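You operate a simulated robot arm through the tools that you are given. There is no shell and no other tool. Be economical: measure what you need, move in short steps, check, and stop when the job is done.

Carry out the task below with a simulated robot arm. There is one attempt and no reset: what you move stays moved.

JOB
Fetch the yellow strip box and stand it on top of the orange square coil.

Only the result counts: the job must be done as asked and must still hold three seconds after the hand-in. Knocking over, shifting, dropping, spilling or breaking anything else fails it.

ROBOT AND FRAMES
A 7-joint arm with a two-finger parallel gripper, fixed in place. Base frame: the origin is at the foot of the arm, x ahead of it, y to its left, z up; the work surface is at about z = 0. Units: cm, degrees, N and s.
With the tool pointing down near the work surface it reaches from about 24 to 62 cm from the base axis. Its first joint turns from -66.0 to 66.0 degrees. Payload 2.6 kg.
The tool frame sits at the grasp point between the pads (the TCP): z along the fingers, y along the line on which they close. The tips reach 3 cm beyond it. Largest opening 9.4 cm; finger width 2.8, thickness 1; the body of the gripper, 5 by 9.6 cm, starts 5.5 cm behind the TCP.
Orientation is that of the tool frame in the base frame, as a unit quaternion [x, y, z, w]. With the fingers straight down and closing along the base's y, the tool's x points along the base's -x, its y along +y and its z along -z.

CONTROLS
- The arm moves only by the tool drive_tool. Its argument "series" is a list of rows, each a list of 5 numbers: the finger opening in cm, from 0 to 9.4, then the shift along the tool's x, y, z in cm, then the turn about the tool's z in degrees. In form: [[fingers, x, y, z, yaw], ...]. A call has 1 to 12 rows; each row shifts and turns the commanded pose from where the row before left it, along the tool's axes as they then stand. A row lasts 0.2 s, in which the tool goes at most 5 cm and 8.6 degrees; a call with a longer step from one row to the next is refused whole, and so is a gripper value outside its range. A pose out of reach is approached as far as the arm can. The call stops where the force on the tool passes 40 N (or 10 N more than at its start, if that is more) or the arm is blocked; 0.2 s more then pass. The fingers move at their own pace (about 7.2 cm/s each) and stop on an object; they squeeze with about 44 N. The grip force told is the motor's: it shows also when the fingers shut on nothing. Time passes only in rows, and 0.2 s behind the last, so rows that do not move let the fingers close. It gives the time, the measured TCP pose, the force on the tool (base axes), the opening and the grip force at its end, in the units of the frame above (readings bear some noise), and new pictures: "views" is both (left out), scene, wrist or none.
- Cameras (640 x 400 px; columns grow to the right, rows downward): "scene" is fixed at [0.92, 40.89, 58.36]; the picture's right is [-0.88, -0.47, 0.00], its down [-0.22, 0.42, -0.88] and it looks along [0.42, -0.78, -0.47] (base axes); focal length 368 px, centre (320, 200). "wrist" rides on the gripper at [-3.7, 0, -5.8] in the tool frame; the picture's right is [0.00, -1.00, 0.00], its down [0.97, 0.00, -0.24] and it looks along [0.24, 0.00, 0.97] (tool axes); focal length 218 px, centre (320, 200). There is no depth. A picture from a camera that has moved, and an enlarged one, comes with that camera's place and axes in the base frame and with its lens. The place of the scene camera against the robot may be out by one fixed shift of up to 2.5 cm in any direction.
- enlarge(camera, box): a new picture of the part [left, top, right, bottom] of that camera's present view, enlarged. It takes no simulated time.
- close_job(): hands the job in; it is judged then, once.

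Work in short steps. Places have to be worked out from the pictures, the camera data and where the tool is seen: move nearer, look again, correct. Check each grasp and each placing, and mend what went wrong. You have 90 turns and 170 pictures in all, those below and enlarged ones among them. Open the gripper and draw the arm clear of the work before you hand the job in, unless the task says otherwise; then end with one line.

The tools are called as a command line: name --pt "numbers of a row" for each row, then --argument value for the rest, lists and objects as JSON in quotes. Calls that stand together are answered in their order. drive_tool: Moves the arm, as the interface text tells. Its arguments: {"type":"object","properties":{"series":{"type":"array","items":{"type":"array","items":{"type":"number"}}},"views":{"type":"string","enum":["both","scene","wrist","none"]}},"required":["series"]} The other tools are called the same way: enlarge (camera, box) takes an enlarged picture of a part of a camera's view; close_job () hands the job in.

At the start:

```text
time_s: 0.0
position: [31.12, -29.0, 30.69]
orientation: [0.0, 1.0, 0.0, 0.001]
wrist_force: [-0.6, 0.4, 0.5]
grip_width: 9.41
grasp_force: 0.1
```

scene: 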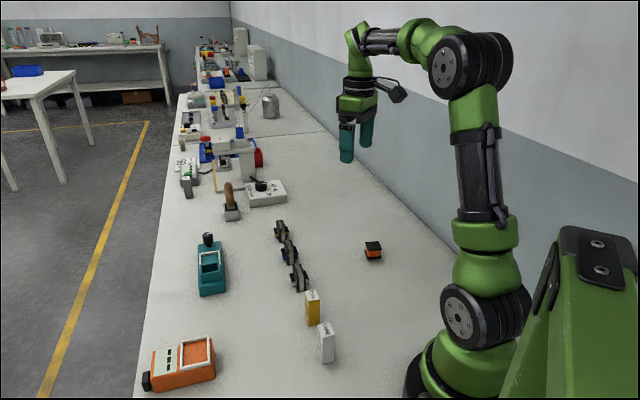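
wrist: 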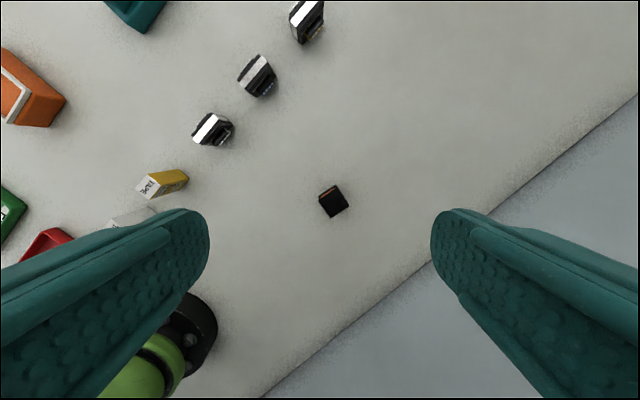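

I'll look closer at the yellow box and the small orange-black block, which is likely the coil.

enlarge --camera "scene" --box '[260, 220, 420, 370]'

enlarge --camera "wrist" --box '[100, 100, 380, 260]'

```text
2.67 times, centred on (340, 295) of scene
camera zoom: at [0.92, 40.89, 58.36], right [-0.88, -0.47, 0.0], down [-0.22, 0.42, -0.88], along [0.42, -0.78, -0.47], focal length 980 px, centre (267, -53)
```

zoom: 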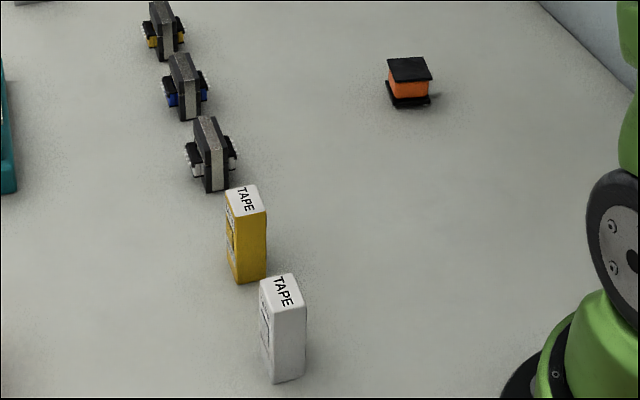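

```text
2.29 times, centred on (240, 180) of wrist
camera zoom: at [34.95, -29.12, 36.37], right [0.0, -1.0, 0.0], down [-0.97, 0.0, 0.24], along [-0.24, 0.0, -0.97], focal length 499 px, centre (503, 246)
```

zoom: 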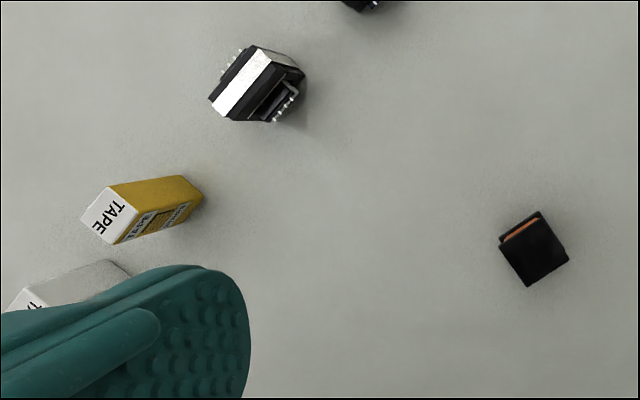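

The yellow box is near (30,-6), about 7 tall. The coil (black flanges, orange winding) is near (26,-31). I'll go over the box at height and look.

drive_tool --pt "9.4 0 4.6 0 0" --pt "9.4 0 4.6 0 0" --pt "9.4 0 4.6 0 0" --pt "9.4 0 4.6 0 0" --pt "9.4 0 4.2 0 0" --pt "9.4 0 0 0 0"

```text
time_s: 1.4
position: [31.3, -6.42, 30.94]
orientation: [0.0, 1.0, 0.0, 0.0]
wrist_force: [-0.1, -0.2, 0.1]
grip_width: 9.42
grasp_force: 0.0
camera wrist: at [35.07, -6.46, 36.69], right [0.0, -1.0, 0.0], down [-0.97, 0.0, 0.24], along [-0.24, 0.0, -0.97], focal length 218 px, centre (320, 200)
```

scene: 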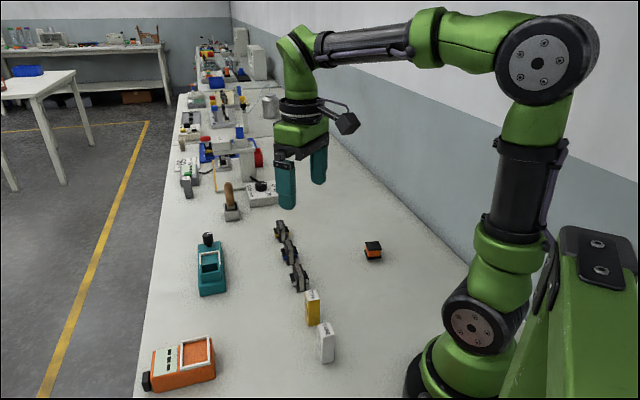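
wrist: 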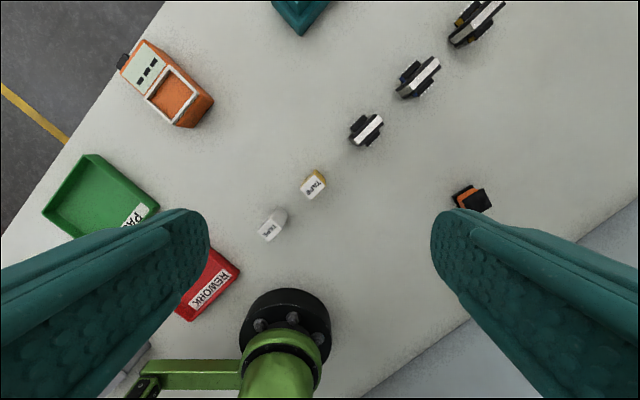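

enlarge --camera "wrist" --box '[240, 100, 400, 250]'

enlarge --camera "wrist" --box '[430, 160, 510, 235]'

```text
2.67 times, centred on (320, 175) of wrist
camera zoom: at [35.07, -6.46, 36.69], right [0.0, -1.0, 0.0], down [-0.97, 0.0, 0.24], along [-0.24, 0.0, -0.97], focal length 582 px, centre (320, 267)
```

zoom: 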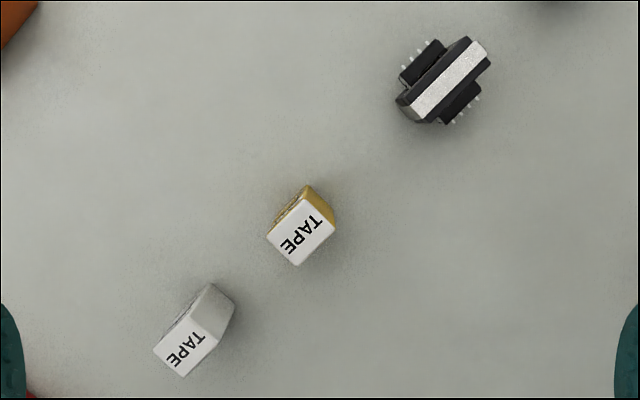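

```text
5.33 times, centred on (470, 198) of wrist
camera zoom: at [35.07, -6.46, 36.69], right [0.0, -1.0, 0.0], down [-0.97, 0.0, 0.24], along [-0.24, 0.0, -0.97], focal length 1164 px, centre (-480, 213)
```

zoom: 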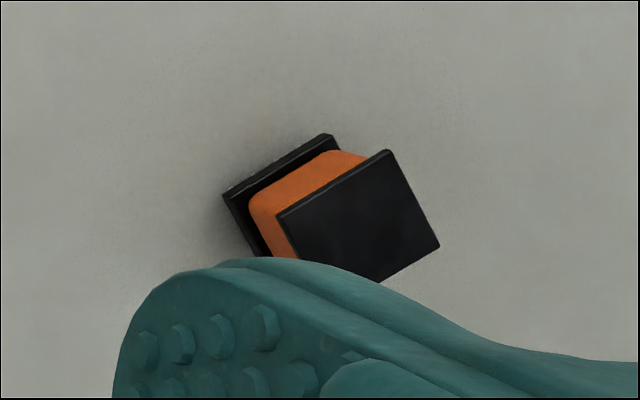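

Box top centre is ≈(29.5,-5.5), with its long side along the row of neighbours. I'll turn 46° to close on its narrow sides, clear of the neighbours, and descend partway.

drive_tool --pt "9.4 1.8 1.0 0 0" --pt "9.4 0 0 2.5 7.7" --pt "9.4 0 0 2.5 7.7" --pt "9.4 0 0 2.5 7.7" --pt "9.4 0 0 2.5 7.7" --pt "9.4 0 0 2.5 7.6" --pt "9.4 0 0 2.5 7.6" --pt "9.4 0 0 0 0"

```text
time_s: 3.2
position: [29.41, -5.25, 15.56]
orientation: [0.39, 0.921, 0.001, 0.0]
wrist_force: [-0.4, -0.6, 0.2]
grip_width: 9.4
grasp_force: 0.1
camera wrist: at [32.0, -8.09, 21.24], right [-0.72, -0.69, 0.0], down [-0.67, 0.7, 0.24], along [-0.17, 0.17, -0.97], focal length 218 px, centre (320, 200)
```

scene: 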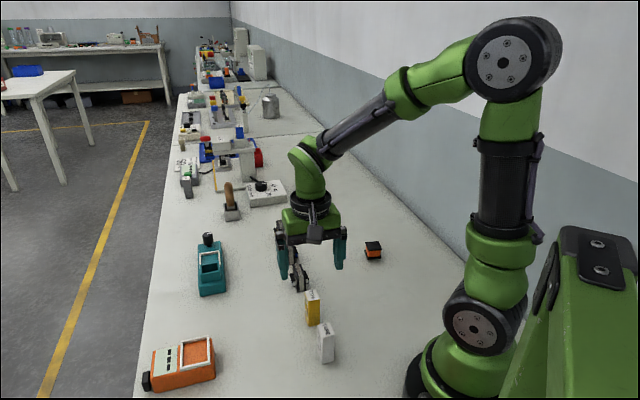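
wrist: 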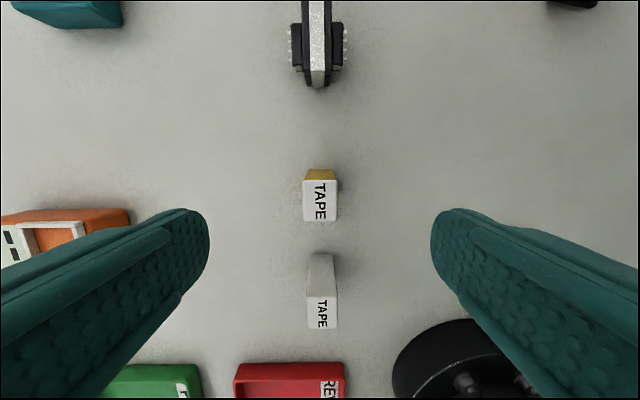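

The tool is aligned, with the box directly below and clear space where the fingers go. I'll descend to z≈4.5 and look.

drive_tool --pt "9.4 0 0 3 0" --pt "9.4 0 0 3 0" --pt "9.4 0 0 2.5 0" --pt "9.4 0 0 1.5 0" --pt "9.4 0 0 1 0" --pt "9.4 0 0 0 0"

```text
time_s: 4.6
position: [29.38, -5.36, 4.54]
orientation: [0.391, 0.921, 0.0, 0.0]
wrist_force: [-0.4, -0.8, 0.9]
grip_width: 9.4
grasp_force: 0.0
camera wrist: at [32.0, -8.15, 10.32], right [-0.72, -0.69, 0.0], down [-0.67, 0.7, 0.24], along [-0.17, 0.17, -0.97], focal length 218 px, centre (320, 200)
```

scene: 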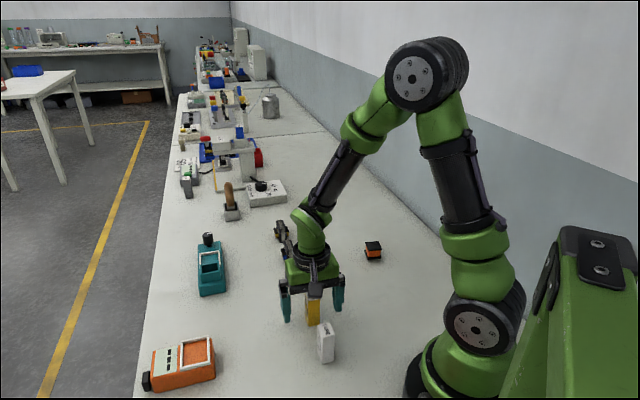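
wrist: 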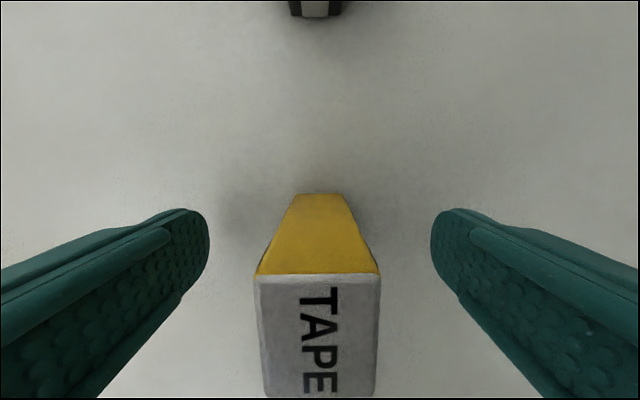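

The box sits centred between the pads (top about z 6.7), so I'll close.

drive_tool --pt "2 0 0 0 0" --pt "0.5 0 0 0 0" --pt "0.5 0 0 0 0" --pt "0.5 0 0 0 0" --pt "0.5 0 0 0 0" --views "wrist"

```text
time_s: 5.8
position: [29.29, -5.35, 4.63]
orientation: [0.391, 0.92, -0.001, 0.0]
wrist_force: [0.9, -0.2, 0.2]
grip_width: 2.75
grasp_force: 43.9
camera wrist: at [32.01, -8.14, 10.35], right [-0.72, -0.7, 0.0], down [-0.67, 0.7, 0.24], along [-0.17, 0.17, -0.97], focal length 218 px, centre (320, 200)
```

wrist: 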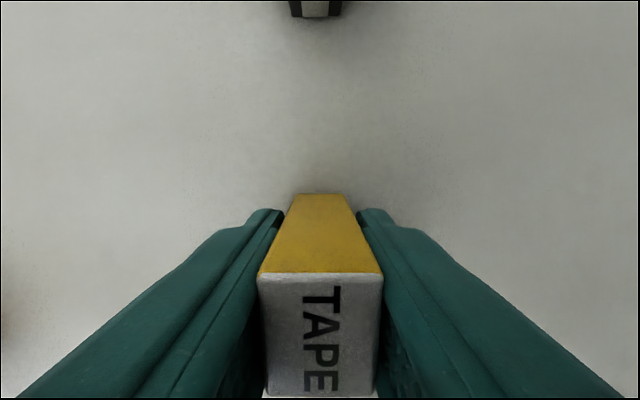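

Grip is firm (44 N). I'll lift straight up, turn 15° to match the coil's edges, and go to a spot short of the coil to view it.

drive_tool --pt "0.5 0 0 -2 0" --pt "0.5 0 0 -4 0" --pt "0.5 0 0 -4 0" --pt "0.5 0 0 -2 7.5" --pt "0.5 0 0 0 7.5" --pt "0.5 -2.64 -3.04 0 0" --pt "0.5 -2.64 -3.04 0 0" --pt "0.5 -2.64 -3.04 0 0" --pt "0.5 -2.64 -3.04 0 0" --pt "0.5 -2.64 -3.04 0 0" --pt "0.5 0 0 0 0"

```text
time_s: 8.2
position: [22.62, -24.05, 16.89]
orientation: [0.507, 0.862, 0.0, -0.001]
wrist_force: [0.1, 1.4, -0.2]
grip_width: 2.71
grasp_force: 43.8
camera wrist: at [24.46, -27.53, 22.66], right [-0.87, -0.49, 0.0], down [-0.47, 0.85, 0.24], along [-0.12, 0.21, -0.97], focal length 218 px, centre (320, 200)
```

scene: 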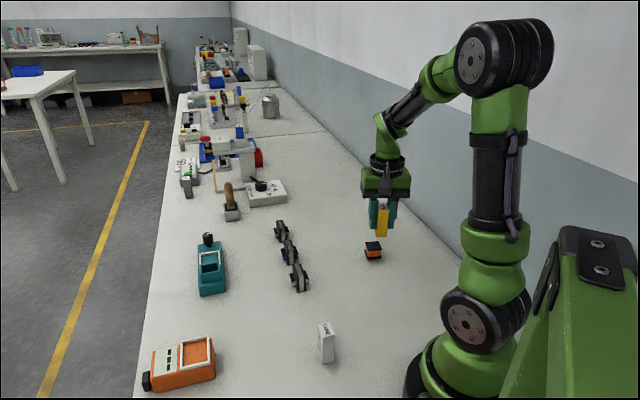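
wrist: 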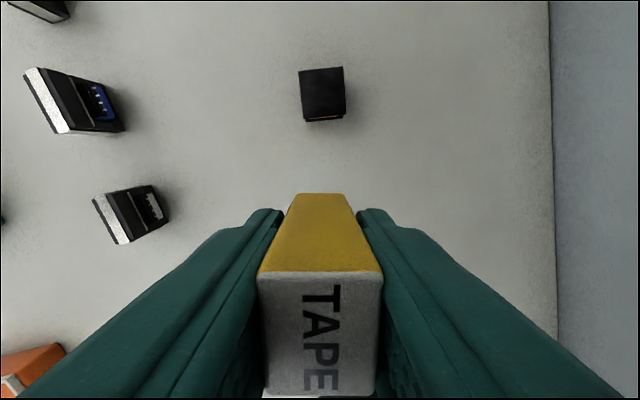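

enlarge --camera "wrist" --box '[280, 50, 360, 130]'

enlarge --camera "scene" --box '[340, 180, 420, 270]'

```text
5.00 times, centred on (320, 90) of wrist
camera zoom: at [24.46, -27.53, 22.66], right [-0.87, -0.49, 0.0], down [-0.47, 0.85, 0.24], along [-0.12, 0.21, -0.97], focal length 1091 px, centre (320, 750)
```

zoom: 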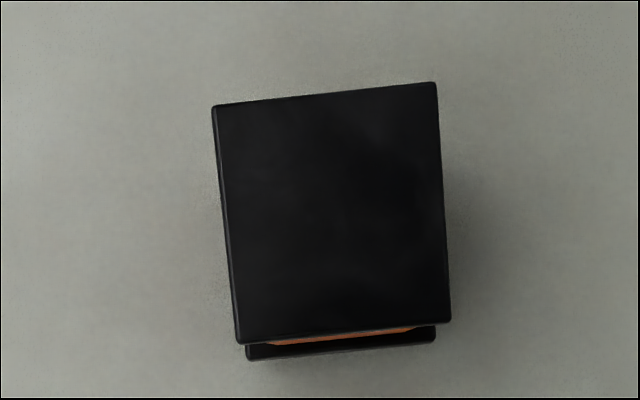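

```text
4.44 times, centred on (380, 225) of scene
camera zoom: at [0.92, 40.89, 58.36], right [-0.88, -0.47, 0.0], down [-0.22, 0.42, -0.88], along [0.42, -0.78, -0.47], focal length 1634 px, centre (53, 89)
```

zoom: 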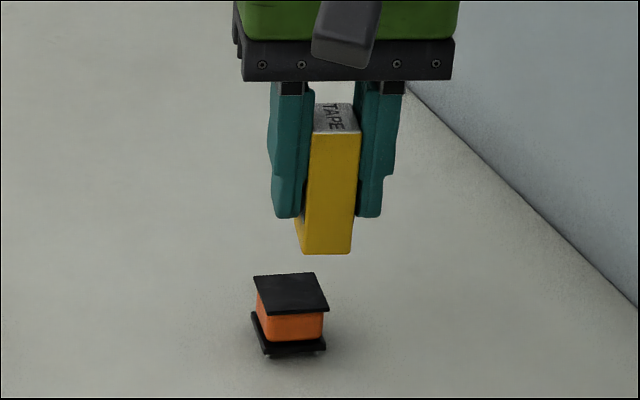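

The coil centre works out at (26.3,-31.45), top ≈2.7, with edges about 5° off my current yaw. I'll move over it, correct the yaw, and go down to about 1.5 cm above it.

drive_tool --pt "0.5 -4.1 -0.2 0 0" --pt "0.5 -4.1 -0.15 0 0" --pt "0.5 0 0 3 -5" --pt "0.5 0 0 3 0" --pt "0.5 0 0 1.7 0" --pt "0.5 0 0 0 0"

enlarge --camera "scene" --box '[330, 190, 420, 270]'

```text
time_s: 9.6
position: [26.35, -31.72, 9.14]
orientation: [0.469, 0.883, 0.0, 0.0]
wrist_force: [0.3, 0.6, -0.5]
grip_width: 2.72
grasp_force: 44.1
camera wrist: at [28.36, -34.89, 14.77], right [-0.83, -0.56, 0.0], down [-0.54, 0.8, 0.24], along [-0.13, 0.2, -0.97], focal length 218 px, centre (320, 200)
```

scene: 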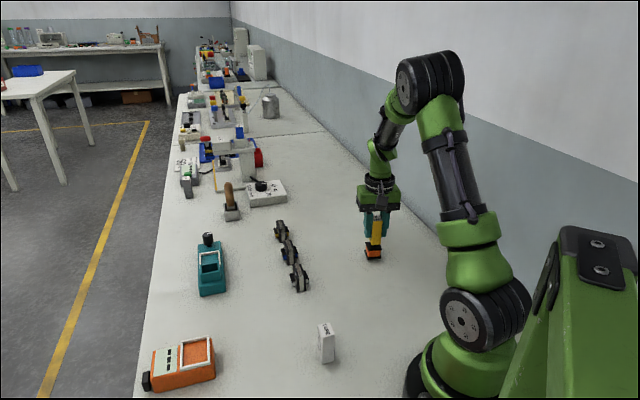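
wrist: 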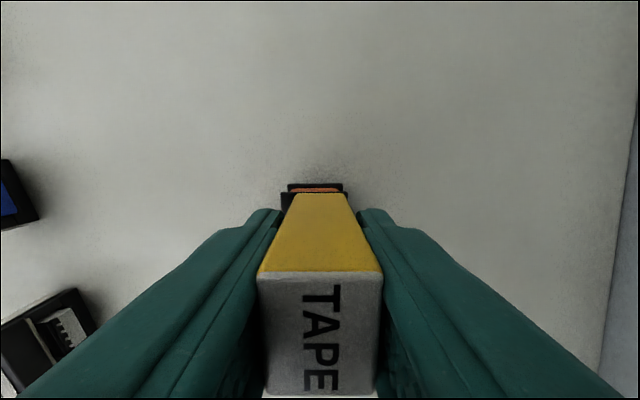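

```text
5.00 times, centred on (375, 230) of scene
camera zoom: at [0.92, 40.89, 58.36], right [-0.88, -0.47, 0.0], down [-0.22, 0.42, -0.88], along [0.42, -0.78, -0.47], focal length 1838 px, centre (45, 50)
```

zoom: 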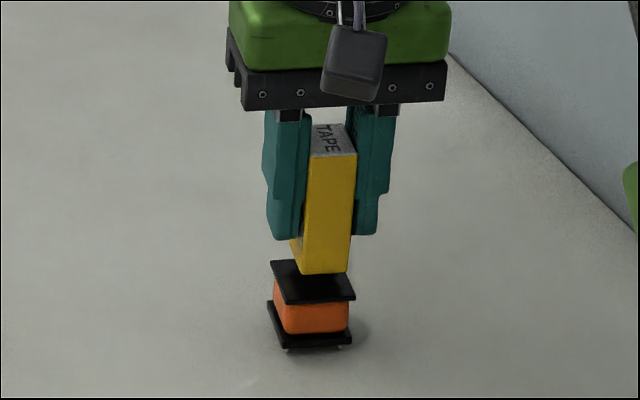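

enlarge --camera "wrist" --box '[270, 170, 370, 230]'

enlarge --camera "scene" --box '[358, 225, 398, 265]'

```text
6.40 times, centred on (320, 200) of wrist
camera zoom: at [28.36, -34.89, 14.77], right [-0.83, -0.56, 0.0], down [-0.54, 0.8, 0.24], along [-0.13, 0.2, -0.97], focal length 1397 px, centre (320, 200)
```

zoom: 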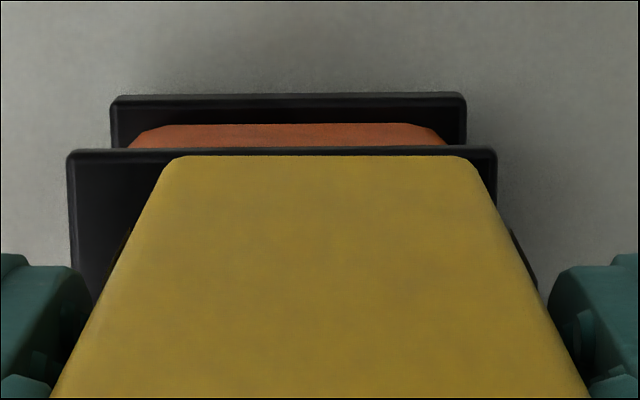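

```text
10.00 times, centred on (378, 245) of scene
camera zoom: at [0.92, 40.89, 58.36], right [-0.88, -0.47, 0.0], down [-0.22, 0.42, -0.88], along [0.42, -0.78, -0.47], focal length 3676 px, centre (-260, -250)
```

zoom: 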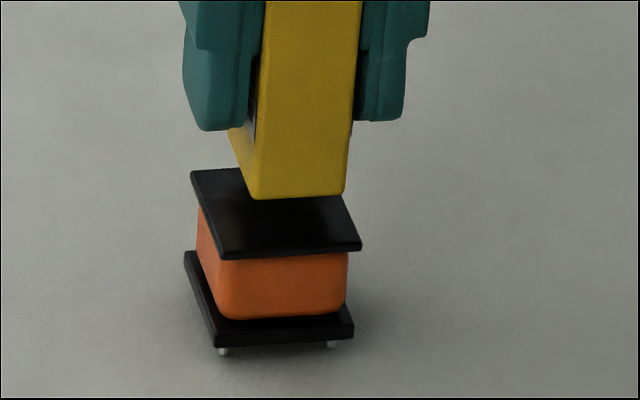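

Combining both views, the gap is about 1 cm. The box needs to move ≈0.5 along tool x and 0.3 along tool y to be centred, so I'll do that, lower slightly and recheck.

drive_tool --pt "0.5 0.5 0.3 0 0" --pt "0.5 0 0 0.5 0" --pt "0.5 0 0 0 0" --views "none"

enlarge --camera "wrist" --box '[270, 170, 370, 230]'

enlarge --camera "scene" --box '[358, 225, 398, 265]'

```text
time_s: 10.4
position: [26.14, -31.11, 8.51]
orientation: [0.469, 0.883, 0.0, -0.001]
wrist_force: [0.0, 0.0, -0.3]
grip_width: 2.73
grasp_force: 44.2
```

```text
6.40 times, centred on (320, 200) of wrist
camera zoom: at [28.35, -34.38, 14.24], right [-0.83, -0.56, 0.0], down [-0.54, 0.8, 0.24], along [-0.13, 0.2, -0.97], focal length 1397 px, centre (320, 200)
```

zoom: 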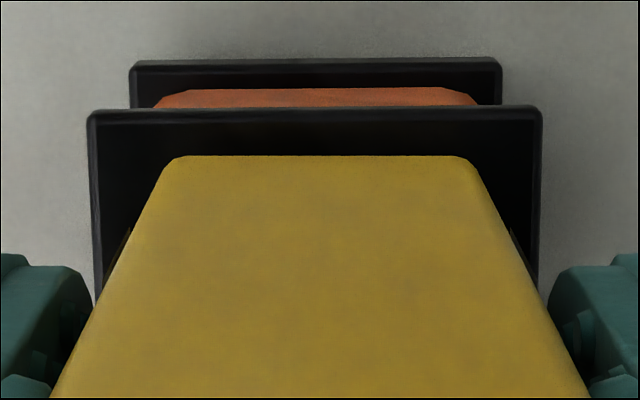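

```text
10.00 times, centred on (378, 245) of scene
camera zoom: at [0.92, 40.89, 58.36], right [-0.88, -0.47, 0.0], down [-0.22, 0.42, -0.88], along [0.42, -0.78, -0.47], focal length 3676 px, centre (-260, -250)
```

zoom: 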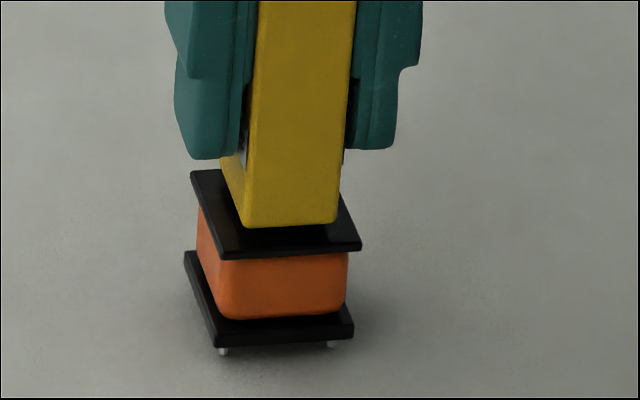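

The box is now centred on the flange both ways. I'll lower gently until contact.

drive_tool --pt "0.5 0 0 0.15 0" --pt "0.5 0 0 0.15 0" --pt "0.5 0 0 0 0" --views "none"

enlarge --camera "scene" --box '[358, 225, 398, 265]'

```text
time_s: 11.2
position: [26.13, -31.06, 8.28]
orientation: [0.47, 0.883, 0.001, 0.0]
wrist_force: [-0.3, 0.1, -1.0]
grip_width: 2.74
grasp_force: 44.2
```

```text
10.00 times, centred on (378, 245) of scene
camera zoom: at [0.92, 40.89, 58.36], right [-0.88, -0.47, 0.0], down [-0.22, 0.42, -0.88], along [0.42, -0.78, -0.47], focal length 3676 px, centre (-260, -250)
```

zoom: 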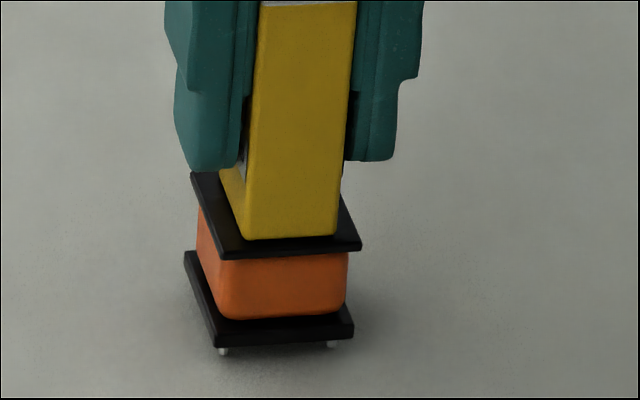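

There is no contact yet and the gap looks like about 0.2 cm or less, so I'll continue in 0.1 steps.

drive_tool --pt "0.5 0 0 0.1 0" --pt "0.5 0 0 0 0" --views "none"

```text
time_s: 11.8
position: [26.24, -31.21, 8.17]
orientation: [0.469, 0.883, -0.001, 0.001]
wrist_force: [-2.9, 2.3, 13.3]
grip_width: 2.75
grasp_force: 43.3
```

Contact shows 13 N upward. I'll ease off slightly, then open.

drive_tool --pt "0.5 0 0 -0.04 0" --pt "3.3 0 0 0 0" --pt "5 0 0 0 0" --pt "6 0 0 0 0" --pt "6 0 0 0 0"

enlarge --camera "scene" --box '[348, 195, 418, 265]'

```text
time_s: 13.0
position: [26.27, -31.06, 8.1]
orientation: [0.469, 0.883, 0.0, -0.001]
wrist_force: [0.0, -0.3, 0.8]
grip_width: 5.96
grasp_force: 0.0
camera wrist: at [28.3, -34.27, 13.86], right [-0.83, -0.56, 0.0], down [-0.54, 0.8, 0.24], along [-0.13, 0.2, -0.97], focal length 218 px, centre (320, 200)
```

scene: 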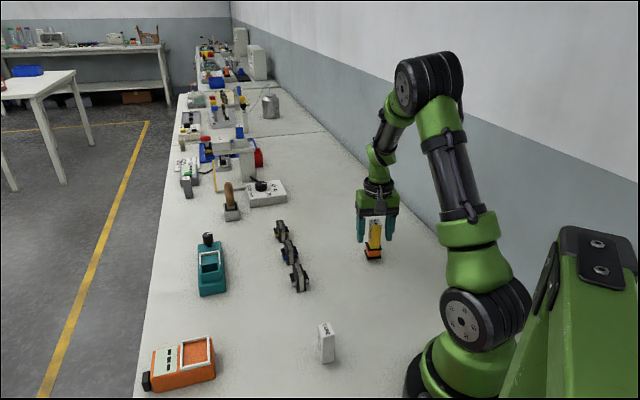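
wrist: 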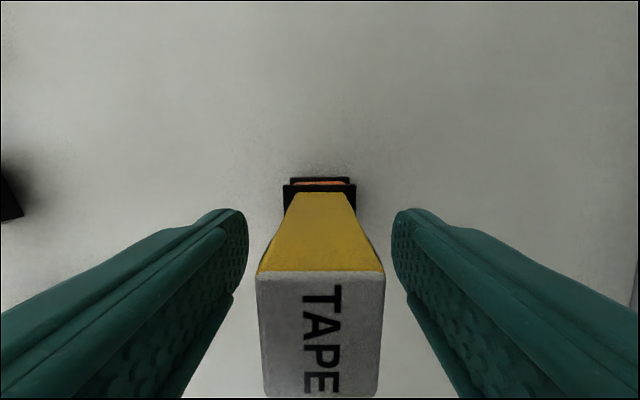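

```text
5.71 times, centred on (383, 230) of scene
camera zoom: at [0.92, 40.89, 58.36], right [-0.88, -0.47, 0.0], down [-0.22, 0.42, -0.88], along [0.42, -0.78, -0.47], focal length 2100 px, centre (-40, 29)
```

zoom: 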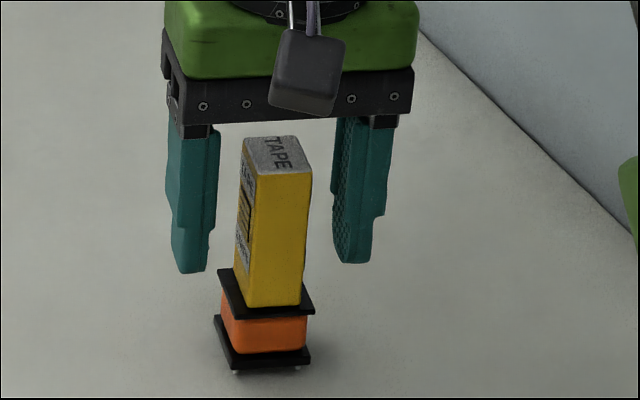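

The box stands on the coil by itself with the fingers clear. I'll open fully, raise straight up, and then back away.

drive_tool --pt "9 0 0 0 0" --pt "9 0 0 0 0" --pt "9 0 0 -2 0" --pt "9 0 0 -4 0" --pt "9 0 0 -4 0" --pt "9 0 0 -4 0" --pt "9 4 0 0 0" --pt "9 4 0 0 0" --pt "9 0 0 0 0" --pt "9 0 0 0 0"

enlarge --camera "scene" --box '[260, 200, 420, 370]'

```text
time_s: 15.2
position: [21.73, -24.35, 22.09]
orientation: [0.47, 0.883, 0.0, 0.0]
wrist_force: [1.3, 0.5, 0.0]
grip_width: 8.98
grasp_force: 0.2
camera wrist: at [23.87, -27.57, 27.84], right [-0.83, -0.56, 0.0], down [-0.54, 0.8, 0.24], along [-0.13, 0.2, -0.97], focal length 218 px, centre (320, 200)
```

scene: 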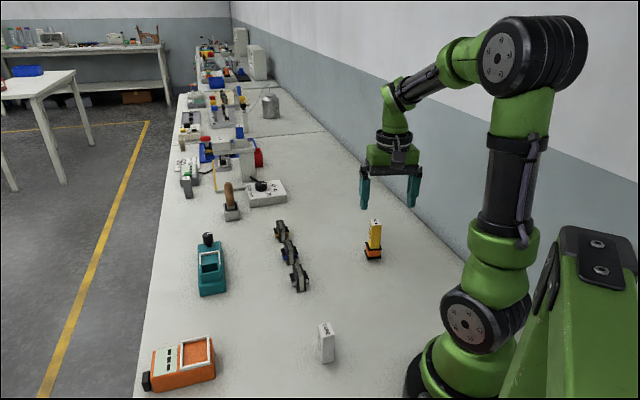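
wrist: 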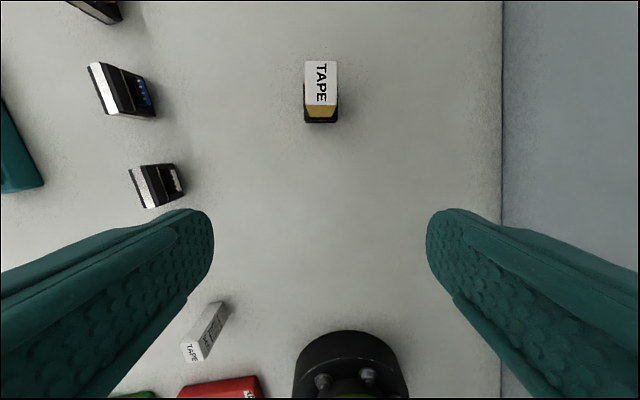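

```text
2.35 times, centred on (340, 285) of scene
camera zoom: at [0.92, 40.89, 58.36], right [-0.88, -0.47, 0.0], down [-0.22, 0.42, -0.88], along [0.42, -0.78, -0.47], focal length 865 px, centre (273, 0)
```

zoom: 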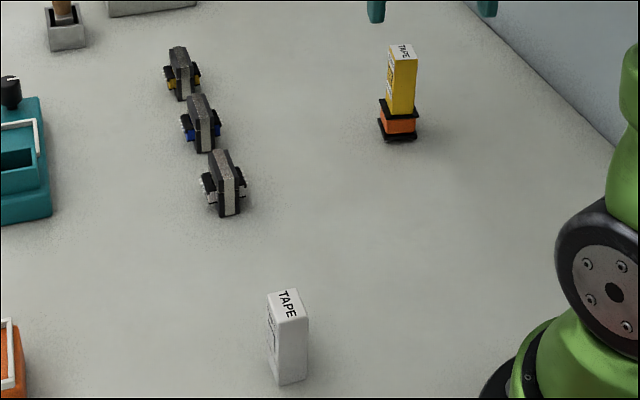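

The box stands upright on the coil, nothing else has moved and the arm is clear. I'm handing in.

close_job

```text
The job is handed in.
```

The yellow strip box is standing upright on the orange square coil, nothing else was moved, and the job is handed in.
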